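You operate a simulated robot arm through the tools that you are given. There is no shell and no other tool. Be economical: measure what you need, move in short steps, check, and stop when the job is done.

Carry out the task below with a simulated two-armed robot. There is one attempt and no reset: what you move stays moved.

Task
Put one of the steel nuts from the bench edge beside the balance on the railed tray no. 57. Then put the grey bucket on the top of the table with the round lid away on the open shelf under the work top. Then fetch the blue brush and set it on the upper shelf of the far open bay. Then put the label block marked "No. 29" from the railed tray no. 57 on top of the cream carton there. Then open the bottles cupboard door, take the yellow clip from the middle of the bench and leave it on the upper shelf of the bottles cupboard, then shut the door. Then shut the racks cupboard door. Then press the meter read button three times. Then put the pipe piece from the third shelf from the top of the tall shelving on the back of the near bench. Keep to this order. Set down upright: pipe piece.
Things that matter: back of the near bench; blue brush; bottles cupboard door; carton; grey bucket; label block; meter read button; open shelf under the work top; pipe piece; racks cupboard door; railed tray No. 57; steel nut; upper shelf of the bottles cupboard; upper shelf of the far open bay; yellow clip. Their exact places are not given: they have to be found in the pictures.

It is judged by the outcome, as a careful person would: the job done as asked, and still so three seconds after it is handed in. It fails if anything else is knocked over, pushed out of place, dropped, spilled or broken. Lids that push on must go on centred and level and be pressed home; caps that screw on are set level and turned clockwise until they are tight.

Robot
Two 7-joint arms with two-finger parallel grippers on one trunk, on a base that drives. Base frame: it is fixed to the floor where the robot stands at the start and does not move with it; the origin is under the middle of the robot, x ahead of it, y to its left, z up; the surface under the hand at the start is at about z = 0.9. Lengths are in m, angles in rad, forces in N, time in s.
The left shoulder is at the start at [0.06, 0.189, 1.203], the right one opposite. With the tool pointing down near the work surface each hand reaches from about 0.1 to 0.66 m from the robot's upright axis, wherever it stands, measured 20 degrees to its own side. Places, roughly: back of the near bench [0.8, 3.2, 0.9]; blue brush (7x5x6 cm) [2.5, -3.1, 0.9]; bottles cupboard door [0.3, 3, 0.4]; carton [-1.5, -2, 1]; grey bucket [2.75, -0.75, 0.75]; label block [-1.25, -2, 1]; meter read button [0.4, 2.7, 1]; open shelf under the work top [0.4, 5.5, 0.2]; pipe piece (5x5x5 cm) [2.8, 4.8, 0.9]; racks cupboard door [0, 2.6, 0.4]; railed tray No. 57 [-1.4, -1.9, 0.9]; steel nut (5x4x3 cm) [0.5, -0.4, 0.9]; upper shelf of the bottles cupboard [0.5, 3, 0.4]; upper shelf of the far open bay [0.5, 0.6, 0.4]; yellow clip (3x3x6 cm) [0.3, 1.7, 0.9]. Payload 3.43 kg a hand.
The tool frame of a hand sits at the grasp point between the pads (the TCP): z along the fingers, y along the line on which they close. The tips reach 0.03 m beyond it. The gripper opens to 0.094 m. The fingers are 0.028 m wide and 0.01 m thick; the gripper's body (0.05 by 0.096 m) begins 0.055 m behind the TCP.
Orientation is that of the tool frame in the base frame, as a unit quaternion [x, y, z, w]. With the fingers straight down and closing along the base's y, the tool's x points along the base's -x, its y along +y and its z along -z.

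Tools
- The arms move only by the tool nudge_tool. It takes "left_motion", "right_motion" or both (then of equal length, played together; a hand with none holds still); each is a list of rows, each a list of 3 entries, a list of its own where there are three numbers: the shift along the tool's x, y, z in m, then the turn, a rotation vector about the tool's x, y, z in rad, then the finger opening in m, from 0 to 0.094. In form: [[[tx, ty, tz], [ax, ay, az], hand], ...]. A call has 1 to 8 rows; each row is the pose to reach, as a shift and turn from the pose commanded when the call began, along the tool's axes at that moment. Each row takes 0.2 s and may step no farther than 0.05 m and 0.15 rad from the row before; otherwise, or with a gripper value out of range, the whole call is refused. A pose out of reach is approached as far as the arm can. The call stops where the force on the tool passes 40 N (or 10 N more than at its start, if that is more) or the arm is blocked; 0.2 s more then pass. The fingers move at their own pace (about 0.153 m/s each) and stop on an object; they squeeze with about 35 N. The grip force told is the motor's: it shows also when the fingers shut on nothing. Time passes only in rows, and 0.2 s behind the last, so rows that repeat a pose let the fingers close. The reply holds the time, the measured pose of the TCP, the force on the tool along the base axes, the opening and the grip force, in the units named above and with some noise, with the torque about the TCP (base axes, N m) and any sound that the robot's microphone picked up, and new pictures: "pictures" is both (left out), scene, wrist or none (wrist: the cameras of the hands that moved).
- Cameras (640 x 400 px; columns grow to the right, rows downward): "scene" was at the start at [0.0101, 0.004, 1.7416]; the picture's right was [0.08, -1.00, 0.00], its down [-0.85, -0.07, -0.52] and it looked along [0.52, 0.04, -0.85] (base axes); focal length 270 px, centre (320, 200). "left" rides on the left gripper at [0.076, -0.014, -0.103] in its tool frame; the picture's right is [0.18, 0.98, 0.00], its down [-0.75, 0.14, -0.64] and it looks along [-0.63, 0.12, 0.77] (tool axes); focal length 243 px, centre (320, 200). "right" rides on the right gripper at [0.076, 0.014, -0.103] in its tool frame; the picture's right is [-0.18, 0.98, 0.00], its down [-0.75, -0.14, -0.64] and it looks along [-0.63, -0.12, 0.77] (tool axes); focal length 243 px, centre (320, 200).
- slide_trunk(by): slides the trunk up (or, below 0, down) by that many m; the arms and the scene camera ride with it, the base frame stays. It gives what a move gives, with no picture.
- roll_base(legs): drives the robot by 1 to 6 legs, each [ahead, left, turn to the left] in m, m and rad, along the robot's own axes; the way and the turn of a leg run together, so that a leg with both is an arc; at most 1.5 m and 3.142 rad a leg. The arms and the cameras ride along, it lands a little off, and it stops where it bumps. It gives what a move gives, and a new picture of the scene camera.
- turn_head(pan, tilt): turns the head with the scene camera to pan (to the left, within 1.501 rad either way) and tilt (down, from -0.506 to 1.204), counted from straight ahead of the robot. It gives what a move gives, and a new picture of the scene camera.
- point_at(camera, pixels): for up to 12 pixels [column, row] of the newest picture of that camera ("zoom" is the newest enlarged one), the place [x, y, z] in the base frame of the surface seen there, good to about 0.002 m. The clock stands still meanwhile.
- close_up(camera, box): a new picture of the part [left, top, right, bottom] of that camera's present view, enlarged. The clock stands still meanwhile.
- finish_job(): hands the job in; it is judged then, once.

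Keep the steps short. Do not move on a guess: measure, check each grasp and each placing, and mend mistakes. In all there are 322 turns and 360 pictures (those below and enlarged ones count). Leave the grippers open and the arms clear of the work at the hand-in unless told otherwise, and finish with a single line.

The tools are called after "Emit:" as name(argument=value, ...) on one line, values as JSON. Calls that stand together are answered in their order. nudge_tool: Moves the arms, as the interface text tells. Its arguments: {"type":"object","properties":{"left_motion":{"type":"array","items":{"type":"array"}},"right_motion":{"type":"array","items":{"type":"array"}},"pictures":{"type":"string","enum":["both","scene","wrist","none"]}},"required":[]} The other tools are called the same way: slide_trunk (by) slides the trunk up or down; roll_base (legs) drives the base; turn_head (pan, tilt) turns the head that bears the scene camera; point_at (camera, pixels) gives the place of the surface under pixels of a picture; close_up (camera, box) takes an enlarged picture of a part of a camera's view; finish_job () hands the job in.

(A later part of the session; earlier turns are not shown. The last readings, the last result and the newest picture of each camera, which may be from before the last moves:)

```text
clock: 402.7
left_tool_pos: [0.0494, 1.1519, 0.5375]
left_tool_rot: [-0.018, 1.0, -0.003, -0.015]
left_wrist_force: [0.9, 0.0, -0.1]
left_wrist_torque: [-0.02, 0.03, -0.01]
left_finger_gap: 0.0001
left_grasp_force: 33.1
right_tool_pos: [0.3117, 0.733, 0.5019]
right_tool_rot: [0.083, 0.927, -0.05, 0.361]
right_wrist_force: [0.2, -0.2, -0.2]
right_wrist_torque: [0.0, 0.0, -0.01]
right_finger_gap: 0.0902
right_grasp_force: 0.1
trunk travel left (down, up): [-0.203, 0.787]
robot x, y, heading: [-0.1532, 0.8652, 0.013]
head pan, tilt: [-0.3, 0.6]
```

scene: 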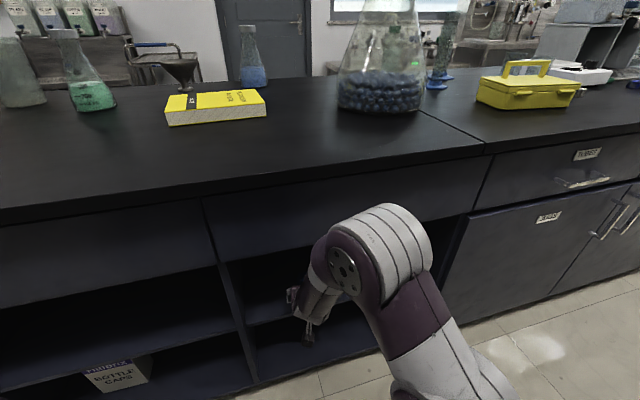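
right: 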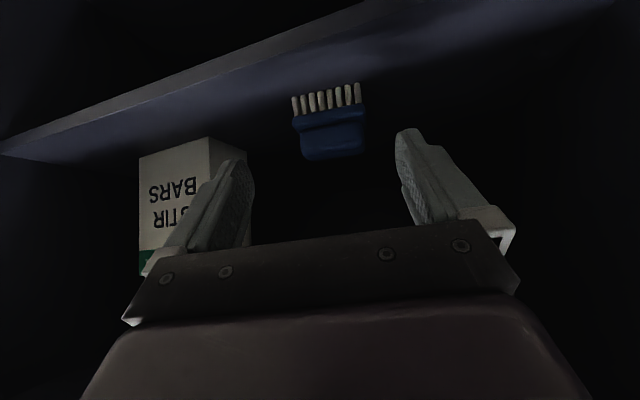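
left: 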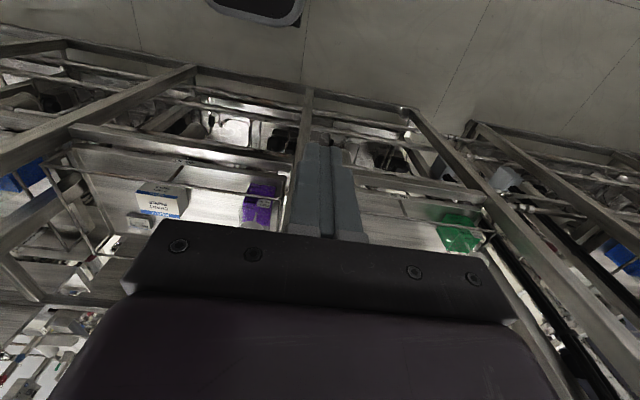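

The brush stands on the shelf. Roll back, raise the trunk, draw the right hand in and undo its yaw.

Emit:
roll_base(legs=[[-0.18, 0, 0]])

Emit:
nudge_tool(right_motion=[[[0.016, -0.006, -0.029], [-0.032, -0.001, -0.035], 0.05], [[0.033, -0.012, -0.057], [-0.065, -0.003, -0.07], 0.0], [[0.05, -0.018, -0.086], [-0.097, -0.005, -0.105], 0.0], [[0.066, -0.025, -0.114], [-0.129, -0.006, -0.139], 0.0], [[0.082, -0.031, -0.143], [-0.129, -0.006, -0.139], 0.0]], pictures="none")

Emit:
slide_trunk(by=0.4)

Emit:
roll_base(legs=[[-0.02, 1.25, -0.015]])

```text
clock: 404.2
left_tool_pos: [-0.1297, 1.1482, 0.5363]
left_tool_rot: [-0.017, 1.0, -0.004, -0.015]
left_wrist_force: [0.2, 0.0, 0.0]
left_wrist_torque: [-0.01, -0.01, 0.01]
left_finger_gap: 0.0
left_grasp_force: 33.3
right_tool_pos: [0.1315, 0.7296, 0.5028]
right_tool_rot: [0.084, 0.927, -0.05, 0.361]
right_wrist_force: [-1.4, 0.1, 0.0]
right_wrist_torque: [0.01, 0.0, 0.0]
right_finger_gap: 0.0902
right_grasp_force: 0.1
trunk travel left (down, up): [-0.203, 0.787]
robot x, y, heading: [-0.3339, 0.8619, 0.008]
head pan, tilt: [-0.3, 0.6]
```

scene: 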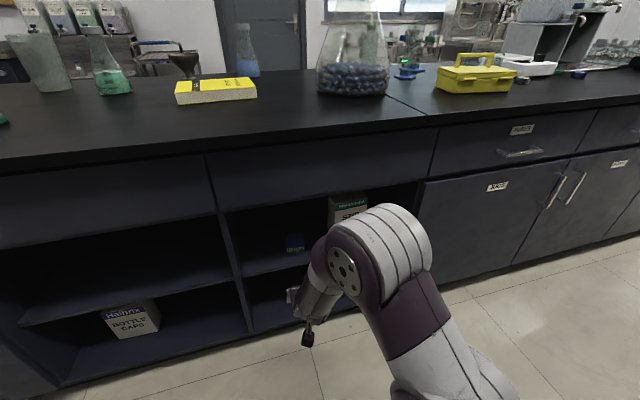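

```text
clock: 405.4
left_tool_pos: [-0.1293, 1.1478, 0.5381]
left_tool_rot: [-0.017, 1.0, -0.004, -0.014]
left_wrist_force: [0.2, 1.2, 0.0]
left_wrist_torque: [0.0, 0.0, -0.01]
left_finger_gap: 0.0002
left_grasp_force: 33.3
right_tool_pos: [-0.0049, 0.7487, 0.5395]
right_tool_rot: [-0.003, 0.931, -0.016, 0.364]
right_wrist_force: [-0.4, 0.2, -0.2]
right_wrist_torque: [-0.02, 0.03, 0.0]
right_finger_gap: 0.0001
right_grasp_force: 32.8
right hand out of reach, approached as far as the arm can: row 5
trunk travel left (down, up): [-0.203, 0.787]
robot x, y, heading: [-0.3326, 0.862, 0.012]
head pan, tilt: [-0.3, 0.6]
```

```text
clock: 409.3
left_tool_pos: [-0.1301, 1.148, 0.9379]
left_tool_rot: [-0.017, 1.0, -0.004, -0.016]
left_wrist_force: [0.2, -0.6, -0.6]
left_wrist_torque: [0.02, 0.01, -0.03]
left_finger_gap: 0.0001
left_grasp_force: 33.0
right_tool_pos: [-0.0037, 0.7481, 0.9399]
right_tool_rot: [-0.004, 0.931, -0.016, 0.364]
right_wrist_force: [-0.6, 0.3, -0.2]
right_wrist_torque: [0.02, 0.0, -0.02]
right_finger_gap: 0.0002
right_grasp_force: 33.0
trunk travel left (down, up): [-0.603, 0.387]
robot x, y, heading: [-0.3294, 0.8606, 0.015]
head pan, tilt: [-0.3, 0.6]
```

```text
clock: 415.5
left_tool_pos: [-0.1542, 2.3888, 0.936]
left_tool_rot: [-0.01, 1.0, -0.005, -0.015]
left_wrist_force: [0.4, 0.1, 0.0]
left_wrist_torque: [0.0, 0.0, -0.02]
left_finger_gap: 0.0001
left_grasp_force: 33.3
right_tool_pos: [-0.0346, 1.9881, 0.9387]
right_tool_rot: [0.002, 0.931, -0.018, 0.364]
right_wrist_force: [0.2, 0.3, 0.0]
right_wrist_torque: [-0.01, 0.01, 0.03]
right_finger_gap: 0.0002
right_grasp_force: 33.8
trunk travel left (down, up): [-0.603, 0.387]
robot x, y, heading: [-0.3578, 2.1054, 0.001]
head pan, tilt: [-0.3, 0.6]
```

scene: 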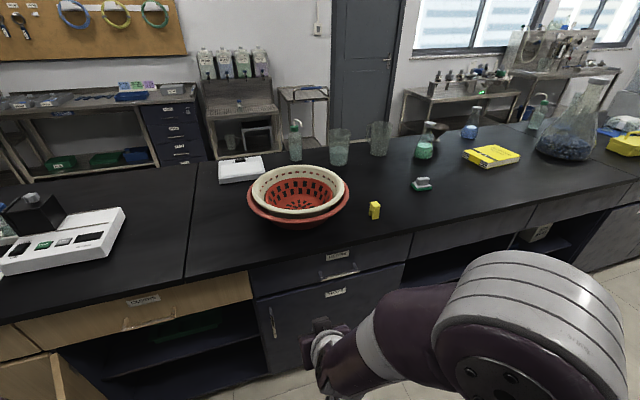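

Check the right elbow's spread before backing through the gap.

Emit:
point_at(camera="scene", pixels=[[610, 300], [560, 260], [620, 380], [480, 300], [400, 330]])

Emit:
turn_head(pan=-1.5, tilt=0.6)

```text
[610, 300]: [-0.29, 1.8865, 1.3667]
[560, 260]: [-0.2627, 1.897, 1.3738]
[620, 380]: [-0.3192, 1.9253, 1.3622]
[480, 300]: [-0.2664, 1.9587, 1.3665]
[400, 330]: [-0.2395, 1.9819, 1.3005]
```

```text
clock: 416.9
left_tool_pos: [-0.1545, 2.3884, 0.9361]
left_tool_rot: [-0.009, 1.0, -0.003, -0.015]
left_wrist_force: [1.3, 0.0, -0.2]
left_wrist_torque: [0.02, -0.01, 0.0]
left_finger_gap: 0.0
left_grasp_force: 33.1
right_tool_pos: [-0.0347, 1.9878, 0.9381]
right_tool_rot: [0.002, 0.931, -0.018, 0.364]
right_wrist_force: [0.2, 0.0, -0.3]
right_wrist_torque: [-0.01, 0.0, 0.01]
right_finger_gap: 0.0
right_grasp_force: 32.7
trunk travel left (down, up): [-0.603, 0.387]
robot x, y, heading: [-0.3616, 2.1068, 0.006]
head pan, tilt: [-1.499, 0.6]
```

scene: 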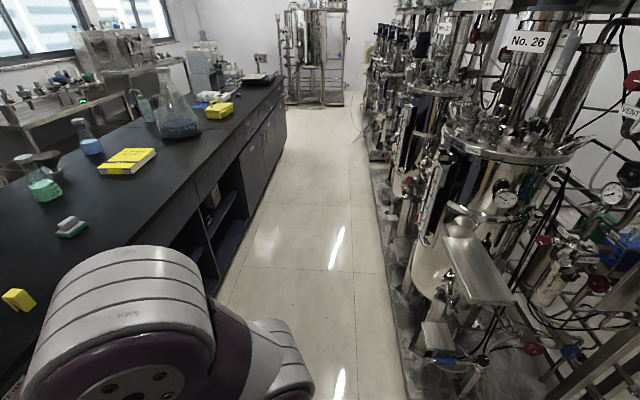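

Pull the left hand inward 0.15 to clear the side table, then back through the gap.

Emit:
nudge_tool(left_motion=[[[0, -0.05, -0.02], [0, 0, 0], 0.0], [[0, -0.1, -0.04], [0, 0, 0], 0.0], [[0, -0.14, -0.06], [0, 0, 0], 0.0]], pictures="none")

Emit:
roll_base(legs=[[-0.7, 0.01, 0], [-1.0, 0.0, 0]])

```text
refused: row 1 steps farther than a row can; nothing moved
```

```text
clock: 425.4
left_tool_pos: [-1.8203, 2.4239, 0.9374]
left_tool_rot: [-0.004, 1.0, -0.004, -0.016]
left_wrist_force: [0.7, -0.4, 0.0]
left_wrist_torque: [-0.01, -0.02, -0.02]
left_finger_gap: 0.0
left_grasp_force: 32.9
right_tool_pos: [-1.7051, 2.0214, 0.9391]
right_tool_rot: [0.008, 0.931, -0.021, 0.364]
right_wrist_force: [-0.2, -0.3, -0.1]
right_wrist_torque: [-0.01, -0.01, -0.02]
right_finger_gap: 0.0
right_grasp_force: 32.7
trunk travel left (down, up): [-0.603, 0.387]
robot x, y, heading: [-2.0266, 2.1432, -0.011]
head pan, tilt: [-1.499, 0.6]
```

scene: 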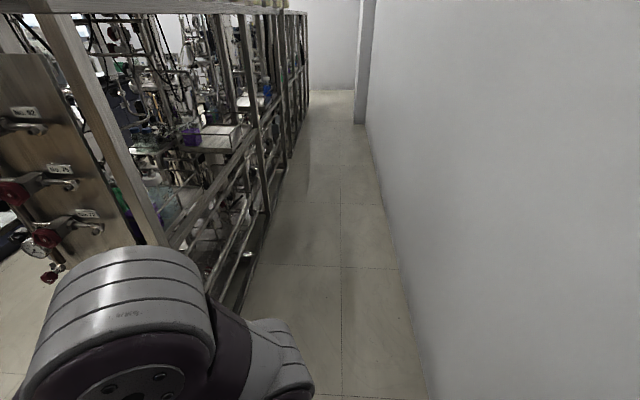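

The hand move was refused, but the drive went without a bump. Check the side table on the left is undisturbed.

Emit:
turn_head(pan=1.2, tilt=0.7)

```text
clock: 427.8
left_tool_pos: [-1.8198, 2.4234, 0.9377]
left_tool_rot: [-0.003, 1.0, -0.003, -0.015]
left_wrist_force: [-0.2, 0.0, 0.6]
left_wrist_torque: [-0.01, 0.02, 0.0]
left_finger_gap: 0.0
left_grasp_force: 33.2
right_tool_pos: [-1.7053, 2.0194, 0.9407]
right_tool_rot: [0.007, 0.931, -0.02, 0.364]
right_wrist_force: [-0.5, -1.2, -0.5]
right_wrist_torque: [-0.01, -0.01, -0.03]
right_finger_gap: 0.0
right_grasp_force: 33.6
trunk travel left (down, up): [-0.603, 0.387]
robot x, y, heading: [-2.0262, 2.1417, -0.016]
head pan, tilt: [1.201, 0.7]
```

scene: 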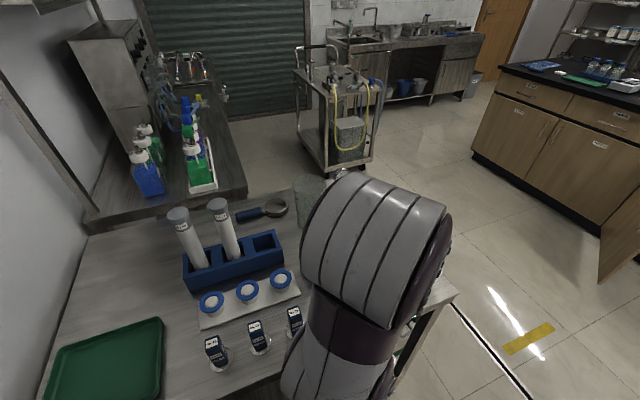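

Emit:
roll_base(legs=[[-0.03, -0.5, 0.01]])

Emit:
close_up(camera="scene", box=[100, 150, 460, 375])

```text
clock: 430.8
left_tool_pos: [-1.8557, 1.9296, 0.9372]
left_tool_rot: [-0.012, 1.0, -0.003, -0.014]
left_wrist_force: [0.0, 0.8, -0.6]
left_wrist_torque: [0.03, 0.02, -0.02]
left_finger_gap: 0.0001
left_grasp_force: 32.9
right_tool_pos: [-1.7349, 1.5285, 0.939]
right_tool_rot: [0.0, 0.931, -0.017, 0.364]
right_wrist_force: [0.5, -0.6, -0.3]
right_wrist_torque: [0.0, -0.01, 0.0]
right_finger_gap: 0.0
right_grasp_force: 33.0
trunk travel left (down, up): [-0.603, 0.387]
robot x, y, heading: [-2.0563, 1.6446, -0.001]
head pan, tilt: [1.201, 0.7]
```

scene: 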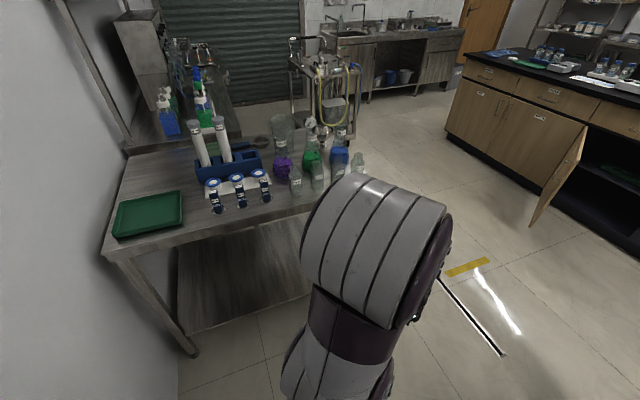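

```text
1.78 times, centred on (280, 262) of scene
```

zoom: 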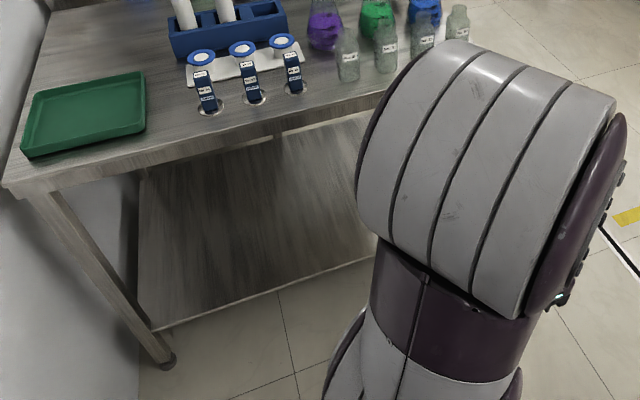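

All upright. Continue strafing down the aisle to y≈−1.75.

Emit:
roll_base(legs=[[0, -1.4, 0], [0, -1.4, 0], [0, -0.55, 0]])

Emit:
turn_head(pan=-0.25, tilt=0.75)

```text
clock: 447.1
left_tool_pos: [-1.8678, -1.4176, 0.9369]
left_tool_rot: [-0.008, 1.0, -0.003, -0.015]
left_wrist_force: [0.2, -0.9, 0.5]
left_wrist_torque: [0.04, -0.02, 0.0]
left_finger_gap: 0.0
left_grasp_force: 33.0
right_tool_pos: [-1.7499, -1.8178, 0.9391]
right_tool_rot: [0.004, 0.931, -0.018, 0.364]
right_wrist_force: [-0.1, -0.1, 0.2]
right_wrist_torque: [0.0, 0.0, 0.01]
right_finger_gap: 0.0
right_grasp_force: 32.9
trunk travel left (down, up): [-0.603, 0.387]
robot x, y, heading: [-2.0747, -1.6959, -0.005]
head pan, tilt: [1.201, 0.7]
```

scene: 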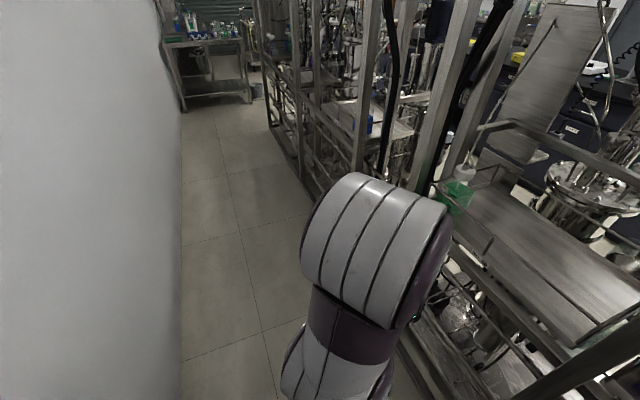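

```text
clock: 448.6
left_tool_pos: [-1.8691, -1.4161, 0.9371]
left_tool_rot: [-0.008, 1.0, -0.003, -0.015]
left_wrist_force: [-1.1, -0.6, -0.6]
left_wrist_torque: [-0.04, -0.01, 0.02]
left_finger_gap: 0.0
left_grasp_force: 33.0
right_tool_pos: [-1.7495, -1.8178, 0.9391]
right_tool_rot: [0.004, 0.931, -0.02, 0.364]
right_wrist_force: [0.6, 0.2, 0.1]
right_wrist_torque: [-0.05, -0.03, -0.04]
right_finger_gap: 0.0
right_grasp_force: 33.2
trunk travel left (down, up): [-0.603, 0.387]
robot x, y, heading: [-2.0699, -1.6984, -0.006]
head pan, tilt: [-0.25, 0.75]
```

scene: 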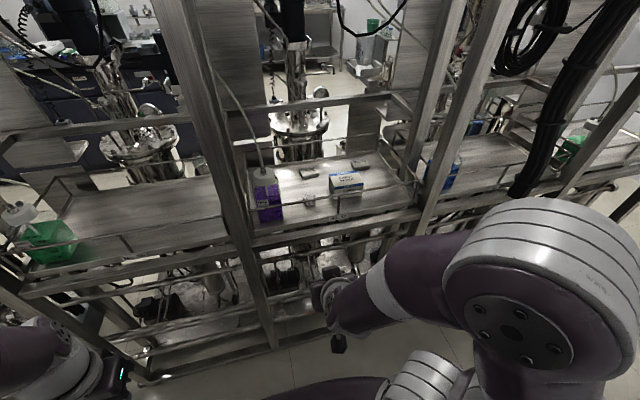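

Emit:
close_up(camera="scene", box=[250, 145, 410, 245])

```text
4.00 times, centred on (330, 195) of scene
```

zoom: 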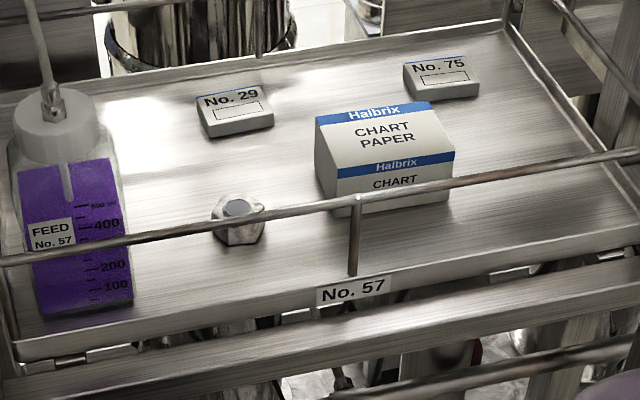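

Emit:
point_at(camera="zoom", pixels=[[235, 105], [203, 100], [262, 92], [210, 128], [272, 118], [208, 133], [380, 135], [320, 128], [430, 108], [325, 170], [452, 160], [237, 210]])

```text
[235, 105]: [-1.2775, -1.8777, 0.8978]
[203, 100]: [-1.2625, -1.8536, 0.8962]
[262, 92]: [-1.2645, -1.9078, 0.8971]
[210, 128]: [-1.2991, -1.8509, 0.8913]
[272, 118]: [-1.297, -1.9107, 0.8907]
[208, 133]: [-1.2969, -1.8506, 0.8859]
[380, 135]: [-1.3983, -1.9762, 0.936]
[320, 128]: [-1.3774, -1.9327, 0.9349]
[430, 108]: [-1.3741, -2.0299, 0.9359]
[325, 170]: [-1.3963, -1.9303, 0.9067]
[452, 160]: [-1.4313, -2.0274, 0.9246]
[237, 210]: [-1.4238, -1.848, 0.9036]
```

Block No. 29: x −1.26…−1.298, y −1.85…−1.911, top 0.897. Carton top centre ≈[-1.402,-1.981,0.936]. Raise the hand and reduce pitch, then drive a bit closer.

Emit:
nudge_tool(right_motion=[[[-0.027, 0, -0.029], [0, 0.13, 0], 0.0], [[-0.054, 0, -0.058], [0, 0.26, 0], 0.04], [[-0.082, 0, -0.088], [0, 0.39, 0], 0.08], [[-0.082, 0, -0.088], [0, 0.39, 0], 0.08]], pictures="none")

Emit:
roll_base(legs=[[0.17, 0.0, 0.005]])

```text
clock: 449.6
left_tool_pos: [-1.8684, -1.4156, 0.9367]
left_tool_rot: [-0.008, 1.0, -0.004, -0.015]
left_wrist_force: [-0.3, -0.2, -0.4]
left_wrist_torque: [-0.01, 0.0, -0.03]
left_finger_gap: 0.0
left_grasp_force: 32.9
right_tool_pos: [-1.7489, -1.8073, 1.0467]
right_tool_rot: [0.008, 0.984, -0.02, 0.179]
right_wrist_force: [-0.1, 0.2, 0.0]
right_wrist_torque: [-0.01, -0.01, 0.03]
right_finger_gap: 0.0802
right_grasp_force: 0.0
right hand out of reach, approached as far as the arm can: row 3, 4
trunk travel left (down, up): [-0.603, 0.387]
robot x, y, heading: [-2.0725, -1.6984, -0.006]
head pan, tilt: [-0.25, 0.75]
```

```text
clock: 451.1
left_tool_pos: [-1.6985, -1.4168, 0.938]
left_tool_rot: [-0.009, 1.0, -0.004, -0.015]
left_wrist_force: [-0.3, 0.2, -0.9]
left_wrist_torque: [-0.03, 0.03, 0.02]
left_finger_gap: 0.0001
left_grasp_force: 32.8
right_tool_pos: [-1.5802, -1.8077, 1.046]
right_tool_rot: [0.008, 0.984, -0.021, 0.177]
right_wrist_force: [-0.4, -0.7, -0.1]
right_wrist_torque: [0.01, 0.05, 0.01]
right_finger_gap: 0.0801
right_grasp_force: 0.0
trunk travel left (down, up): [-0.603, 0.387]
robot x, y, heading: [-1.9034, -1.7036, -0.003]
head pan, tilt: [-0.25, 0.75]
```

scene: 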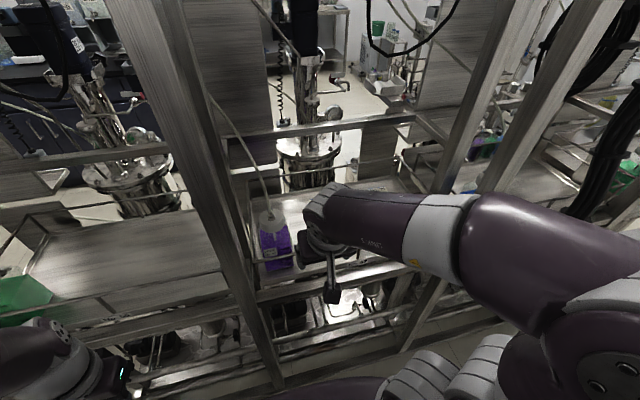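

Emit:
nudge_tool(right_motion=[[[0, -0.037, 0], [0, 0, 0], 0.08], [[0, -0.073, 0], [0, 0, 0], 0.08], [[-0.045, -0.073, 0.018], [0, 0, 0], 0.08], [[-0.09, -0.073, 0.036], [0, 0, 0], 0.08], [[-0.136, -0.073, 0.055], [0, 0, 0], 0.08], [[-0.182, -0.073, 0.074], [0, 0, 0], 0.08], [[-0.228, -0.073, 0.093], [0, 0, 0], 0.08], [[-0.272, -0.073, 0.112], [0, 0, 0], 0.08]], pictures="both")

```text
clock: 452.3
left_tool_pos: [-1.7062, -1.4127, 0.9366]
left_tool_rot: [-0.009, 1.0, -0.006, -0.011]
left_wrist_force: [2.6, -1.0, 0.1]
left_wrist_torque: [0.06, 0.25, 0.03]
left_finger_gap: 0.0
left_grasp_force: 32.9
right_tool_pos: [-1.5302, -1.8757, 1.0034]
right_tool_rot: [-0.013, 0.988, -0.057, 0.142]
right_wrist_force: [-105.5, 21.4, 92.7]
right_wrist_torque: [4.81, 1.36, 5.59]
right_finger_gap: 0.0857
right_grasp_force: 6.3
right hand out of reach, approached as far as the arm can: row 1, 2, 3, 4, 5, 6
trunk travel left (down, up): [-0.603, 0.387]
robot x, y, heading: [-1.9048, -1.7009, 0.001]
head pan, tilt: [-0.25, 0.75]
stopped in row 6 (right hand): the force on the tool passed its limit at 356 N (the readings are from after the stop); the commanded pose is now the measured one
```

scene: 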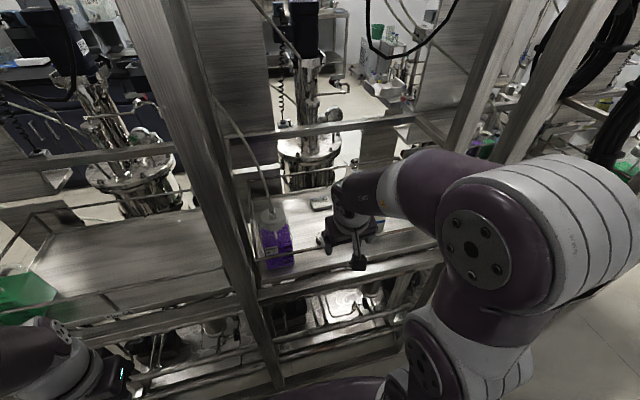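
right: 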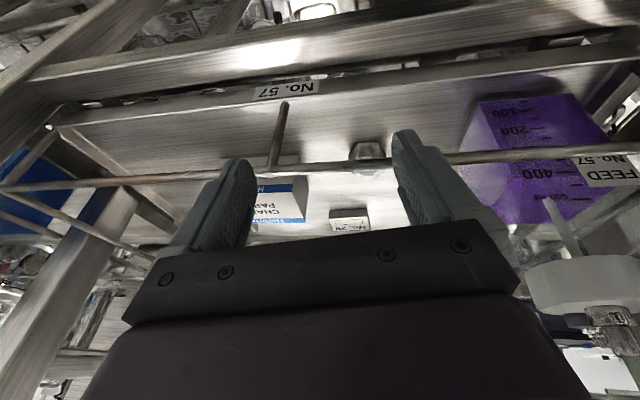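

The fingertips pressed the rail because the hand sagged at its reach limit. Back off, and raise the trunk.

Emit:
nudge_tool(right_motion=[[[0.025, 0, -0.015], [0, 0, 0], 0.08], [[0.052, 0, -0.03], [0, 0, 0], 0.08]], pictures="none")

Emit:
slide_trunk(by=0.16)

Emit:
close_up(camera="right", box=[0, 0, 640, 400])

```text
clock: 452.9
left_tool_pos: [-1.7017, -1.4163, 0.9366]
left_tool_rot: [-0.009, 1.0, -0.005, -0.012]
left_wrist_force: [0.4, 0.1, -0.5]
left_wrist_torque: [-0.03, -0.04, 0.0]
left_finger_gap: 0.0001
left_grasp_force: 32.9
right_tool_pos: [-1.5677, -1.8766, 1.0072]
right_tool_rot: [-0.008, 0.987, -0.059, 0.146]
right_wrist_force: [-0.6, 0.4, -0.1]
right_wrist_torque: [0.03, -0.02, -0.01]
right_finger_gap: 0.0799
right_grasp_force: 0.2
right hand out of reach, approached as far as the arm can: row 1, 2
trunk travel left (down, up): [-0.603, 0.387]
robot x, y, heading: [-1.9056, -1.7016, 0.003]
head pan, tilt: [-0.25, 0.75]
```

```text
clock: 454.8
left_tool_pos: [-1.7, -1.4161, 1.0964]
left_tool_rot: [-0.01, 1.0, -0.005, -0.016]
left_wrist_force: [0.1, -0.4, 0.2]
left_wrist_torque: [-0.03, 0.0, 0.0]
left_finger_gap: 0.0
left_grasp_force: 33.4
right_tool_pos: [-1.5651, -1.8782, 1.1647]
right_tool_rot: [-0.008, 0.988, -0.059, 0.145]
right_wrist_force: [-0.2, -0.2, 0.2]
right_wrist_torque: [-0.02, -0.01, -0.01]
right_finger_gap: 0.08
right_grasp_force: 0.1
trunk travel left (down, up): [-0.763, 0.227]
robot x, y, heading: [-1.9056, -1.6976, -0.001]
head pan, tilt: [-0.25, 0.75]
```

```text
1.00 times, centred on (320, 200) of right (not enlarged: the box is as wide or as high as the picture)
```

zoom: 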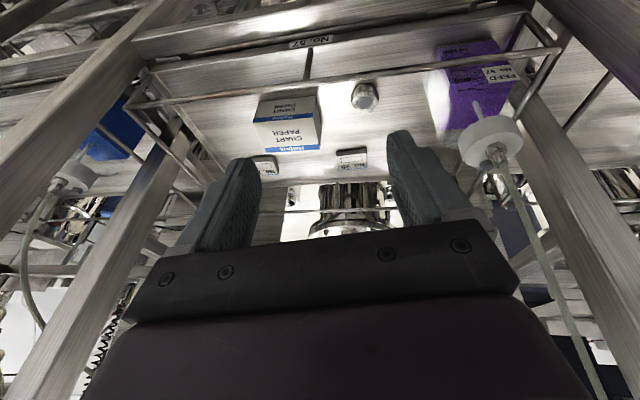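

Everything in place. Correct the small twist and move in over the block at this height.

Emit:
nudge_tool(right_motion=[[[-0.045, 0, 0.013], [-0.04, 0, 0.011], 0.08], [[-0.09, 0, 0.027], [-0.08, 0, 0.022], 0.08], [[-0.134, 0, 0.04], [-0.114, 0, 0.033], 0.08], [[-0.179, 0, 0.053], [-0.114, 0, 0.033], 0.08], [[-0.224, 0, 0.067], [-0.114, 0, 0.033], 0.08], [[-0.268, 0, 0.08], [-0.114, 0, 0.033], 0.08]], pictures="both")

```text
clock: 456.2
left_tool_pos: [-1.6947, -1.415, 1.0954]
left_tool_rot: [-0.009, 1.0, -0.005, -0.017]
left_wrist_force: [0.5, -0.1, 0.4]
left_wrist_torque: [-0.05, 0.02, -0.01]
left_finger_gap: 0.0
left_grasp_force: 32.5
right_tool_pos: [-1.3018, -1.9147, 1.1391]
right_tool_rot: [-0.031, 0.981, -0.101, 0.163]
right_wrist_force: [0.1, 0.4, 0.1]
right_wrist_torque: [-0.02, 0.03, 0.0]
right_finger_gap: 0.0798
right_grasp_force: 0.1
right hand out of reach, approached as far as the arm can: row 1, 2, 3, 4, 5, 6
trunk travel left (down, up): [-0.763, 0.227]
robot x, y, heading: [-1.9071, -1.7039, -0.0]
head pan, tilt: [-0.25, 0.75]
```

scene: 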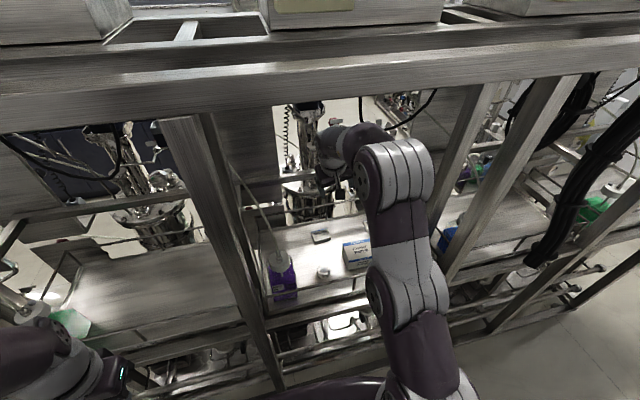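
right: 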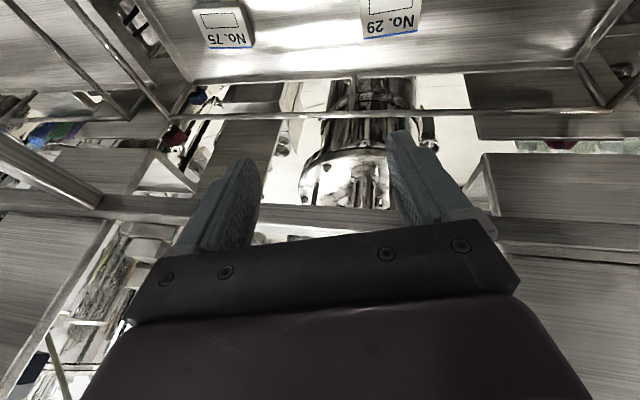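

The arm is stretched. Drive 0.07 closer, then bring the hand back and down over the block.

Emit:
roll_base(legs=[[0.07, -0.02, 0.0]])

Emit:
nudge_tool(right_motion=[[[0.03, 0.0, 0.03], [0, 0, 0], 0.08], [[0.06, 0.01, 0.06], [0, 0, 0], 0.08], [[0.09, 0.015, 0.09], [0, 0, 0], 0.08], [[0.118, 0.015, 0.12], [0, 0, 0], 0.08], [[0.118, 0.015, 0.12], [0, 0, 0], 0.08]], pictures="both")

```text
clock: 457.2
left_tool_pos: [-1.6284, -1.4362, 1.0967]
left_tool_rot: [-0.009, 1.0, -0.005, -0.015]
left_wrist_force: [0.2, -0.5, 0.2]
left_wrist_torque: [-0.02, 0.06, -0.03]
left_finger_gap: 0.0
left_grasp_force: 33.4
right_tool_pos: [-1.2368, -1.9364, 1.1392]
right_tool_rot: [-0.032, 0.981, -0.1, 0.165]
right_wrist_force: [0.5, -0.2, 0.3]
right_wrist_torque: [0.04, 0.05, -0.01]
right_finger_gap: 0.0801
right_grasp_force: 0.1
trunk travel left (down, up): [-0.763, 0.227]
robot x, y, heading: [-1.8336, -1.7188, 0.001]
head pan, tilt: [-0.25, 0.75]
```

scene: 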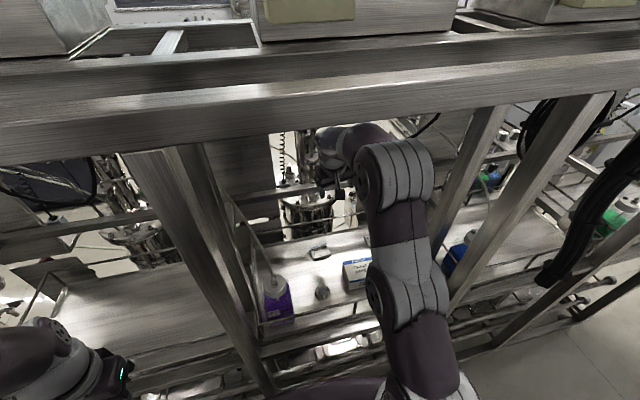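

```text
clock: 458.4
left_tool_pos: [-1.6299, -1.4353, 1.0976]
left_tool_rot: [-0.009, 1.0, -0.005, -0.014]
left_wrist_force: [-0.6, 0.6, 0.8]
left_wrist_torque: [0.0, -0.01, 0.0]
left_finger_gap: 0.0
left_grasp_force: 32.7
right_tool_pos: [-1.3107, -1.9544, 0.9868]
right_tool_rot: [-0.031, 0.981, -0.1, 0.166]
right_wrist_force: [-0.3, 0.8, -0.8]
right_wrist_torque: [-0.04, 0.04, 0.01]
right_finger_gap: 0.0799
right_grasp_force: 0.1
trunk travel left (down, up): [-0.763, 0.227]
robot x, y, heading: [-1.8342, -1.7201, -0.002]
head pan, tilt: [-0.25, 0.75]
```

scene: 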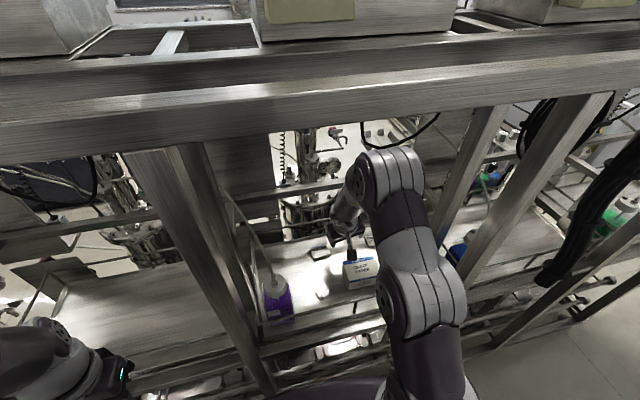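
right: 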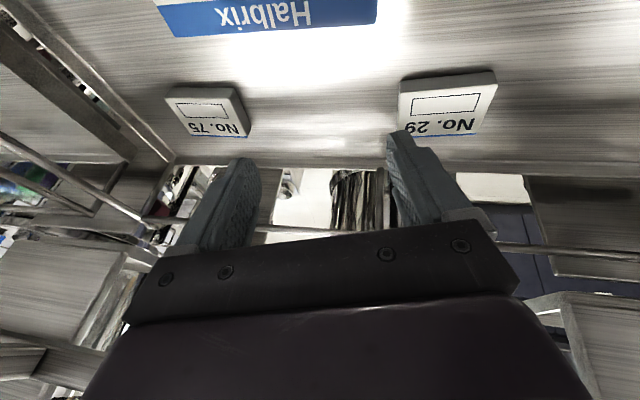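

Untwist the hand and shift over the block No. 29.

Emit:
nudge_tool(right_motion=[[[-0.009, 0.024, 0.002], [-0.063, 0.01, 0.03], 0.08], [[-0.018, 0.049, 0.004], [-0.126, 0.02, 0.06], 0.08], [[-0.028, 0.073, 0.006], [-0.19, 0.03, 0.091], 0.08], [[-0.028, 0.073, 0.006], [-0.19, 0.03, 0.091], 0.08]], pictures="wrist")

```text
clock: 459.4
left_tool_pos: [-1.6296, -1.4364, 1.0977]
left_tool_rot: [-0.01, 1.0, -0.005, -0.015]
left_wrist_force: [-0.7, 0.3, -0.6]
left_wrist_torque: [0.01, 0.05, -0.02]
left_finger_gap: 0.0002
left_grasp_force: 33.2
right_tool_pos: [-1.3148, -1.9047, 0.9513]
right_tool_rot: [-0.005, 0.986, -0.011, 0.165]
right_wrist_force: [0.1, -0.4, -0.2]
right_wrist_torque: [0.0, 0.0, -0.01]
right_finger_gap: 0.08
right_grasp_force: 0.0
right hand out of reach, approached as far as the arm can: row 3
trunk travel left (down, up): [-0.763, 0.227]
robot x, y, heading: [-1.8358, -1.7195, 0.008]
head pan, tilt: [-0.25, 0.75]
```

right: 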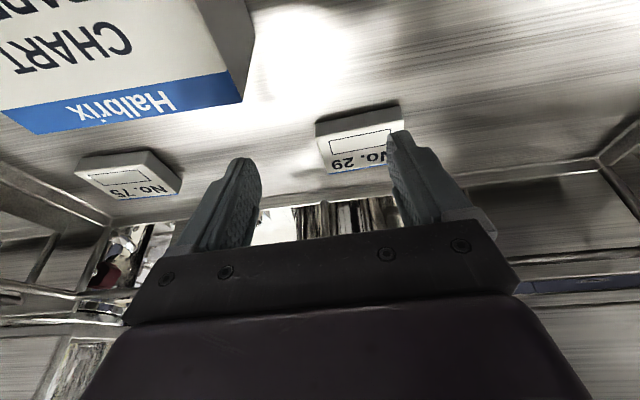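

Emit:
point_at(camera="scene", pixels=[[390, 160], [415, 165], [370, 180], [430, 270], [300, 140], [300, 110]])

```text
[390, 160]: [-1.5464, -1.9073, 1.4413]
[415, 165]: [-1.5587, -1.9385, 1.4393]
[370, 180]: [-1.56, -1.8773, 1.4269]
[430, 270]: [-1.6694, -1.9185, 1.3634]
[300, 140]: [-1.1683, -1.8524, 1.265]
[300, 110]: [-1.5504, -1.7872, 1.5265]
```

The elbow is right under the beam; a config like the brush grasp (more pitch, robot farther back) suits better. Retract up and out first.

Emit:
nudge_tool(right_motion=[[[0.01, 0, -0.035], [0, 0, 0], 0.08], [[0.03, 0, -0.07], [0, 0, 0], 0.05], [[0.065, 0, -0.1], [0, 0, 0], 0.03], [[0.09, 0, -0.125], [0, 0, 0], 0.0]], pictures="none")

Emit:
roll_base(legs=[[-0.22, 0, 0]])

```text
clock: 460.4
left_tool_pos: [-1.6346, -1.4356, 1.0972]
left_tool_rot: [-0.009, 1.0, -0.004, -0.012]
left_wrist_force: [-0.7, 0.0, -0.4]
left_wrist_torque: [0.0, -0.03, 0.0]
left_finger_gap: 0.0
left_grasp_force: 32.4
right_tool_pos: [-1.4137, -1.8786, 1.0725]
right_tool_rot: [-0.001, 0.988, 0.001, 0.153]
right_wrist_force: [-0.6, 0.0, 0.7]
right_wrist_torque: [0.0, -0.07, 0.0]
right_finger_gap: 0.0003
right_grasp_force: 32.8
right hand out of reach, approached as far as the arm can: row 1, 2, 3
trunk travel left (down, up): [-0.763, 0.227]
robot x, y, heading: [-1.8328, -1.7196, 0.003]
head pan, tilt: [-0.25, 0.75]
```

```text
clock: 462.1
left_tool_pos: [-1.8484, -1.437, 1.0965]
left_tool_rot: [-0.008, 1.0, -0.004, -0.014]
left_wrist_force: [-0.3, 0.3, 0.4]
left_wrist_torque: [0.0, -0.03, 0.01]
left_finger_gap: 0.0
left_grasp_force: 32.8
right_tool_pos: [-1.6294, -1.8811, 1.0705]
right_tool_rot: [0.0, 0.988, 0.001, 0.151]
right_wrist_force: [-0.2, 0.1, 0.8]
right_wrist_torque: [0.05, -0.02, 0.02]
right_finger_gap: 0.0001
right_grasp_force: 33.0
trunk travel left (down, up): [-0.763, 0.227]
robot x, y, heading: [-2.0523, -1.7183, -0.002]
head pan, tilt: [-0.25, 0.75]
```

scene: 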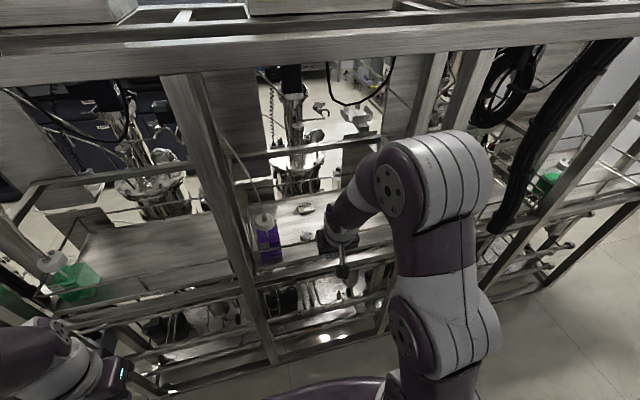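

Pitch the hand to ~0.74 and raise trunk 0.06.

Emit:
nudge_tool(right_motion=[[[0, 0, 0], [0, -0.15, 0], 0.04], [[0, 0, 0], [0, -0.3, 0], 0.08], [[0, 0, 0], [0, -0.44, 0], 0.08], [[0, 0, 0], [0, -0.44, 0], 0.08]], pictures="none")

Emit:
slide_trunk(by=0.05)

Emit:
roll_base(legs=[[0.17, 0, 0]])

```text
clock: 463.1
left_tool_pos: [-1.8508, -1.4368, 1.0963]
left_tool_rot: [-0.008, 1.0, -0.004, -0.014]
left_wrist_force: [-0.1, -0.4, 1.2]
left_wrist_torque: [0.01, -0.02, -0.01]
left_finger_gap: 0.0
left_grasp_force: 33.4
right_tool_pos: [-1.6353, -1.8973, 1.0652]
right_tool_rot: [0.011, 0.955, -0.037, 0.294]
right_wrist_force: [-0.4, -0.4, -0.1]
right_wrist_torque: [0.02, -0.02, -0.02]
right_finger_gap: 0.0801
right_grasp_force: 0.0
right hand out of reach, approached as far as the arm can: row 3, 4
trunk travel left (down, up): [-0.763, 0.227]
robot x, y, heading: [-2.0536, -1.7188, -0.004]
head pan, tilt: [-0.25, 0.75]
```

```text
clock: 464.0
left_tool_pos: [-1.8492, -1.4363, 1.1471]
left_tool_rot: [-0.007, 1.0, -0.005, -0.015]
left_wrist_force: [0.4, -0.7, -0.1]
left_wrist_torque: [0.0, 0.01, 0.03]
left_finger_gap: 0.0
left_grasp_force: 33.0
right_tool_pos: [-1.6355, -1.8961, 1.1152]
right_tool_rot: [0.011, 0.955, -0.037, 0.293]
right_wrist_force: [0.6, 0.2, -0.3]
right_wrist_torque: [-0.03, 0.0, 0.02]
right_finger_gap: 0.08
right_grasp_force: 0.1
trunk travel left (down, up): [-0.813, 0.177]
robot x, y, heading: [-2.056, -1.7221, -0.008]
head pan, tilt: [-0.25, 0.75]
```

```text
clock: 465.4
left_tool_pos: [-1.6854, -1.4376, 1.1467]
left_tool_rot: [-0.007, 1.0, -0.005, -0.014]
left_wrist_force: [0.3, -0.1, 0.6]
left_wrist_torque: [0.0, -0.02, -0.01]
left_finger_gap: 0.0
left_grasp_force: 33.0
right_tool_pos: [-1.4699, -1.8981, 1.116]
right_tool_rot: [0.011, 0.955, -0.037, 0.294]
right_wrist_force: [0.2, -0.2, -0.2]
right_wrist_torque: [-0.02, 0.0, -0.02]
right_finger_gap: 0.0802
right_grasp_force: 0.0
trunk travel left (down, up): [-0.813, 0.177]
robot x, y, heading: [-1.8917, -1.7226, -0.005]
head pan, tilt: [-0.25, 0.75]
```

scene: 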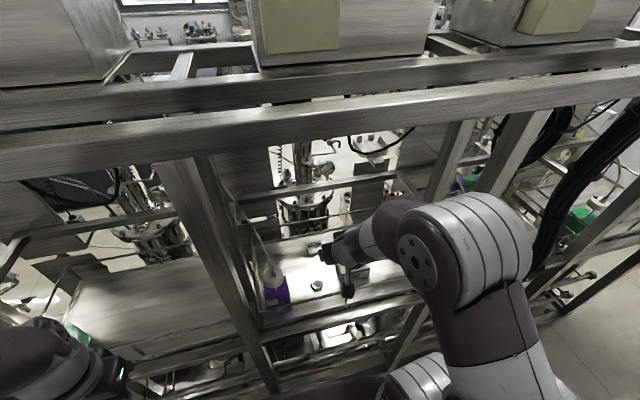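

Emit:
nudge_tool(right_motion=[[[-0.02, 0.006, 0.035], [-0.02, 0, 0], 0.08], [[-0.04, 0.013, 0.075], [-0.04, 0, 0], 0.08], [[-0.051, 0.02, 0.12], [-0.06, 0, 0], 0.08], [[-0.051, 0.027, 0.165], [-0.077, 0, 0], 0.08], [[-0.051, 0.033, 0.208], [-0.077, 0, 0], 0.08]], pictures="wrist")

```text
clock: 466.6
left_tool_pos: [-1.6817, -1.437, 1.1467]
left_tool_rot: [-0.007, 1.0, -0.004, -0.016]
left_wrist_force: [0.8, 0.5, 0.4]
left_wrist_torque: [0.01, 0.06, 0.01]
left_finger_gap: 0.0
left_grasp_force: 33.3
right_tool_pos: [-1.3058, -1.8809, 0.969]
right_tool_rot: [0.0, 0.956, -0.001, 0.292]
right_wrist_force: [0.0, -0.4, -0.7]
right_wrist_torque: [-0.03, -0.01, 0.02]
right_finger_gap: 0.08
right_grasp_force: 0.1
trunk travel left (down, up): [-0.813, 0.177]
robot x, y, heading: [-1.8893, -1.7209, -0.003]
head pan, tilt: [-0.25, 0.75]
```

right: 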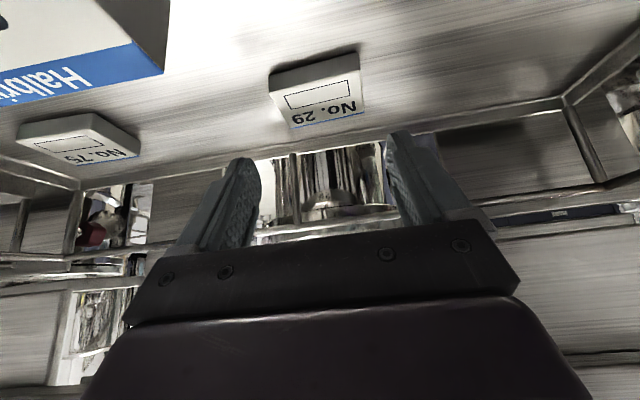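

Laterally centred. Go down to just above the tray floor and close on the block.

Emit:
nudge_tool(right_motion=[[[0.005, 0, 0.028], [0, 0, 0], 0.08], [[0.0106, 0, 0.052], [0, 0, 0], 0.08], [[0.0106, 0, 0.056], [0, 0, 0], 0.08], [[0.0106, 0, 0.056], [0, 0, 0], 0.08]], pictures="wrist")

```text
clock: 467.6
left_tool_pos: [-1.6837, -1.4371, 1.1468]
left_tool_rot: [-0.008, 1.0, -0.005, -0.016]
left_wrist_force: [-0.7, -0.3, -0.1]
left_wrist_torque: [0.0, 0.02, 0.01]
left_finger_gap: 0.0
left_grasp_force: 33.1
right_tool_pos: [-1.2865, -1.8824, 0.9174]
right_tool_rot: [0.0, 0.956, 0.0, 0.294]
right_wrist_force: [0.3, 0.7, 0.0]
right_wrist_torque: [0.03, 0.01, -0.02]
right_finger_gap: 0.08
right_grasp_force: 0.1
trunk travel left (down, up): [-0.813, 0.177]
robot x, y, heading: [-1.8892, -1.72, -0.002]
head pan, tilt: [-0.25, 0.75]
```

right: 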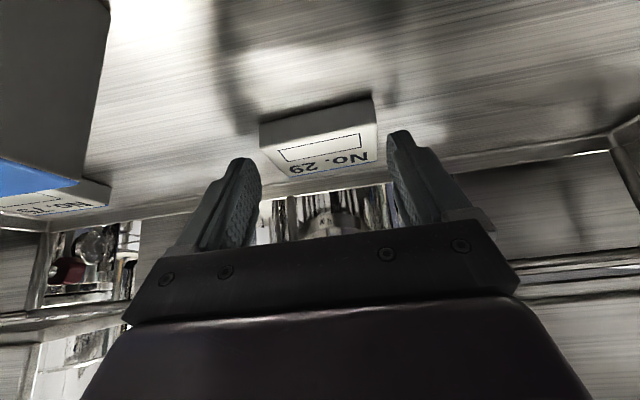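

Emit:
nudge_tool(right_motion=[[[0, 0, 0], [0, 0, 0], 0.05], [[0, 0, 0], [0, 0, 0], 0.03], [[0, 0, 0], [0, 0, 0], 0.03], [[0, 0, 0], [0, 0, 0], 0.03]], pictures="wrist")

```text
clock: 468.6
left_tool_pos: [-1.683, -1.4367, 1.1468]
left_tool_rot: [-0.007, 1.0, -0.005, -0.015]
left_wrist_force: [1.0, -0.4, -0.3]
left_wrist_torque: [0.0, 0.05, 0.0]
left_finger_gap: 0.0
left_grasp_force: 33.3
right_tool_pos: [-1.2867, -1.8823, 0.9179]
right_tool_rot: [0.0, 0.956, 0.0, 0.294]
right_wrist_force: [0.1, 0.2, -1.4]
right_wrist_torque: [-0.01, -0.03, -0.01]
right_finger_gap: 0.0612
right_grasp_force: 35.3
trunk travel left (down, up): [-0.813, 0.177]
robot x, y, heading: [-1.8899, -1.7209, -0.01]
head pan, tilt: [-0.25, 0.75]
```

right: 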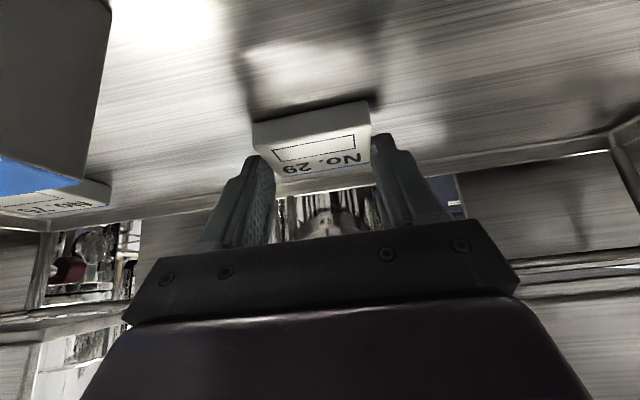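

Gripped (0.061). Lift 6 cm.

Emit:
nudge_tool(right_motion=[[[-0.01, 0, -0.015], [0, 0, 0], 0.03], [[-0.034, 0, -0.05], [0, 0, 0], 0.03], [[-0.045, 0, -0.066], [0, 0, 0], 0.03], [[-0.045, 0, -0.066], [0, 0, 0], 0.03]], pictures="both")

```text
clock: 469.6
left_tool_pos: [-1.6823, -1.4378, 1.1458]
left_tool_rot: [-0.007, 1.0, -0.005, -0.015]
left_wrist_force: [-0.5, -0.5, -0.4]
left_wrist_torque: [-0.02, -0.03, -0.01]
left_finger_gap: 0.0
left_grasp_force: 33.2
right_tool_pos: [-1.2869, -1.8815, 0.9978]
right_tool_rot: [0.0, 0.956, 0.0, 0.294]
right_wrist_force: [0.4, 0.0, -0.6]
right_wrist_torque: [0.01, 0.0, 0.0]
right_finger_gap: 0.0607
right_grasp_force: 34.7
trunk travel left (down, up): [-0.813, 0.177]
robot x, y, heading: [-1.891, -1.7214, 0.001]
head pan, tilt: [-0.25, 0.75]
```

scene: 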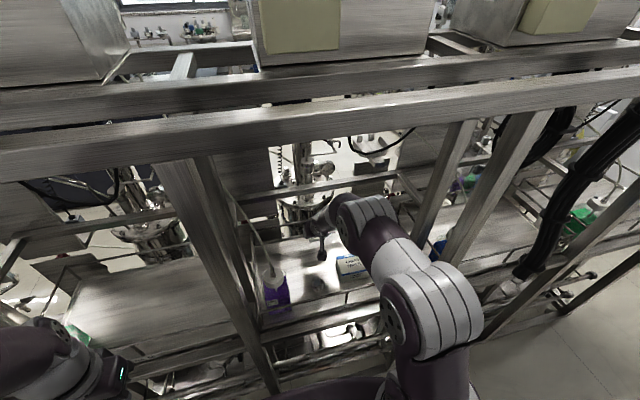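
right: 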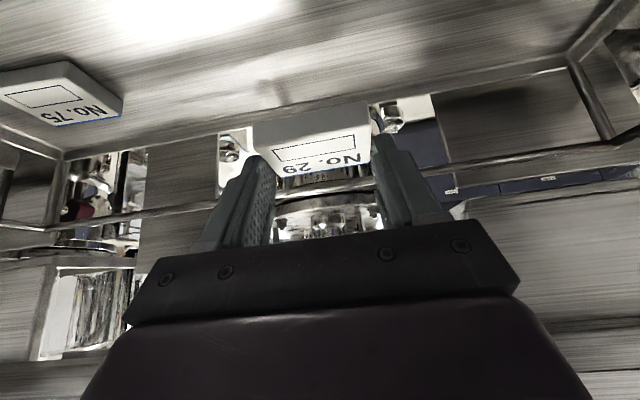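

Held. Use the base to shift back 0.122 and right 0.1 so the arm posture stays.

Emit:
roll_base(legs=[[-0.122, -0.1, 0]])

Emit:
close_up(camera="right", box=[0, 0, 640, 400])

```text
clock: 471.1
left_tool_pos: [-1.805, -1.538, 1.1473]
left_tool_rot: [-0.008, 1.0, -0.004, -0.016]
left_wrist_force: [-0.9, -0.2, 0.2]
left_wrist_torque: [0.0, 0.0, -0.01]
left_finger_gap: 0.0
left_grasp_force: 33.3
right_tool_pos: [-1.4074, -1.98, 0.9976]
right_tool_rot: [0.0, 0.956, -0.001, 0.293]
right_wrist_force: [0.2, -0.4, -1.1]
right_wrist_torque: [0.02, 0.02, -0.04]
right_finger_gap: 0.0608
right_grasp_force: 35.0
trunk travel left (down, up): [-0.813, 0.177]
robot x, y, heading: [-2.009, -1.8225, -0.007]
head pan, tilt: [-0.25, 0.75]
```

scene: 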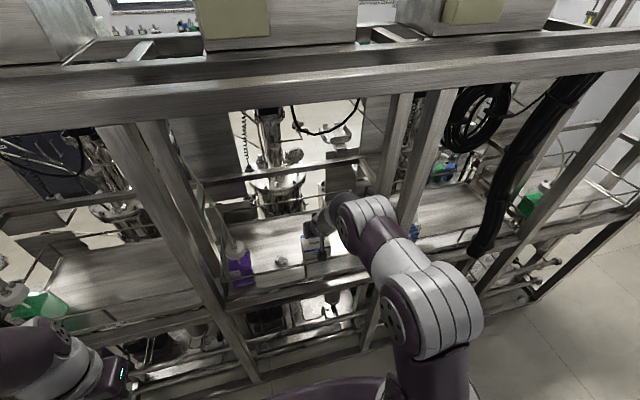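

```text
1.00 times, centred on (320, 200) of right (not enlarged: the box is as wide or as high as the picture)
```

zoom: 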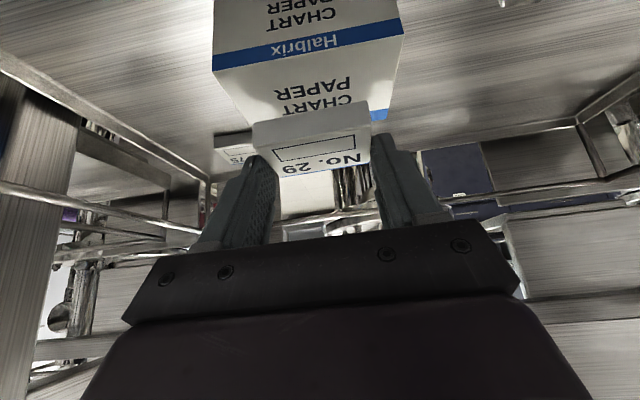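

Right over the carton. Lower in small steps.

Emit:
slide_trunk(by=-0.02)

Emit:
slide_trunk(by=-0.004)

Emit:
close_up(camera="right", box=[160, 20, 480, 220])

```text
clock: 471.7
left_tool_pos: [-1.8049, -1.5394, 1.127]
left_tool_rot: [-0.008, 1.0, -0.004, -0.015]
left_wrist_force: [-0.2, -0.6, 0.6]
left_wrist_torque: [-0.01, 0.0, 0.02]
left_finger_gap: 0.0
left_grasp_force: 33.3
right_tool_pos: [-1.4078, -1.9818, 0.9777]
right_tool_rot: [0.0, 0.956, 0.0, 0.293]
right_wrist_force: [0.4, -0.3, -0.1]
right_wrist_torque: [-0.01, 0.0, 0.0]
right_finger_gap: 0.061
right_grasp_force: 35.3
trunk travel left (down, up): [-0.793, 0.197]
robot x, y, heading: [-2.0152, -1.8235, -0.004]
head pan, tilt: [-0.25, 0.75]
```

```text
clock: 472.3
left_tool_pos: [-1.8053, -1.5378, 1.1227]
left_tool_rot: [-0.008, 1.0, -0.005, -0.015]
left_wrist_force: [0.2, 1.3, -0.4]
left_wrist_torque: [0.02, -0.01, -0.03]
left_finger_gap: 0.0001
left_grasp_force: 33.2
right_tool_pos: [-1.4077, -1.9806, 0.9726]
right_tool_rot: [-0.002, 0.956, 0.001, 0.293]
right_wrist_force: [0.0, -0.2, 0.3]
right_wrist_torque: [0.0, -0.02, -0.04]
right_finger_gap: 0.061
right_grasp_force: 34.8
trunk travel left (down, up): [-0.789, 0.201]
robot x, y, heading: [-2.0089, -1.8211, -0.003]
head pan, tilt: [-0.25, 0.75]
```

```text
2.00 times, centred on (320, 120) of right
```

zoom: 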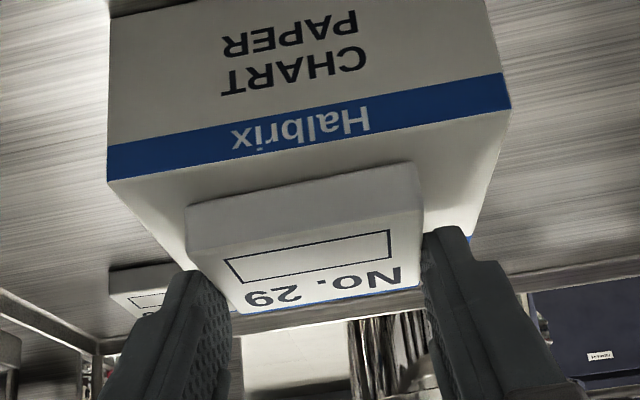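

Emit:
point_at(camera="zoom", pixels=[[200, 215], [410, 175], [230, 300], [415, 275], [110, 178], [508, 100], [178, 255], [470, 230], [300, 200]])

```text
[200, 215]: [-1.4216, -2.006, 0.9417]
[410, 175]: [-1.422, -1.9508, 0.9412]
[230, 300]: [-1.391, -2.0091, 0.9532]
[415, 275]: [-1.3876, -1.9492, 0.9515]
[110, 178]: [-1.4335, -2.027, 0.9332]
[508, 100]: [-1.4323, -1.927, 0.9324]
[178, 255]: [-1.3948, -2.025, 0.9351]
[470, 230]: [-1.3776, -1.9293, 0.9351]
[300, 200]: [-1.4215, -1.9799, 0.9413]
```

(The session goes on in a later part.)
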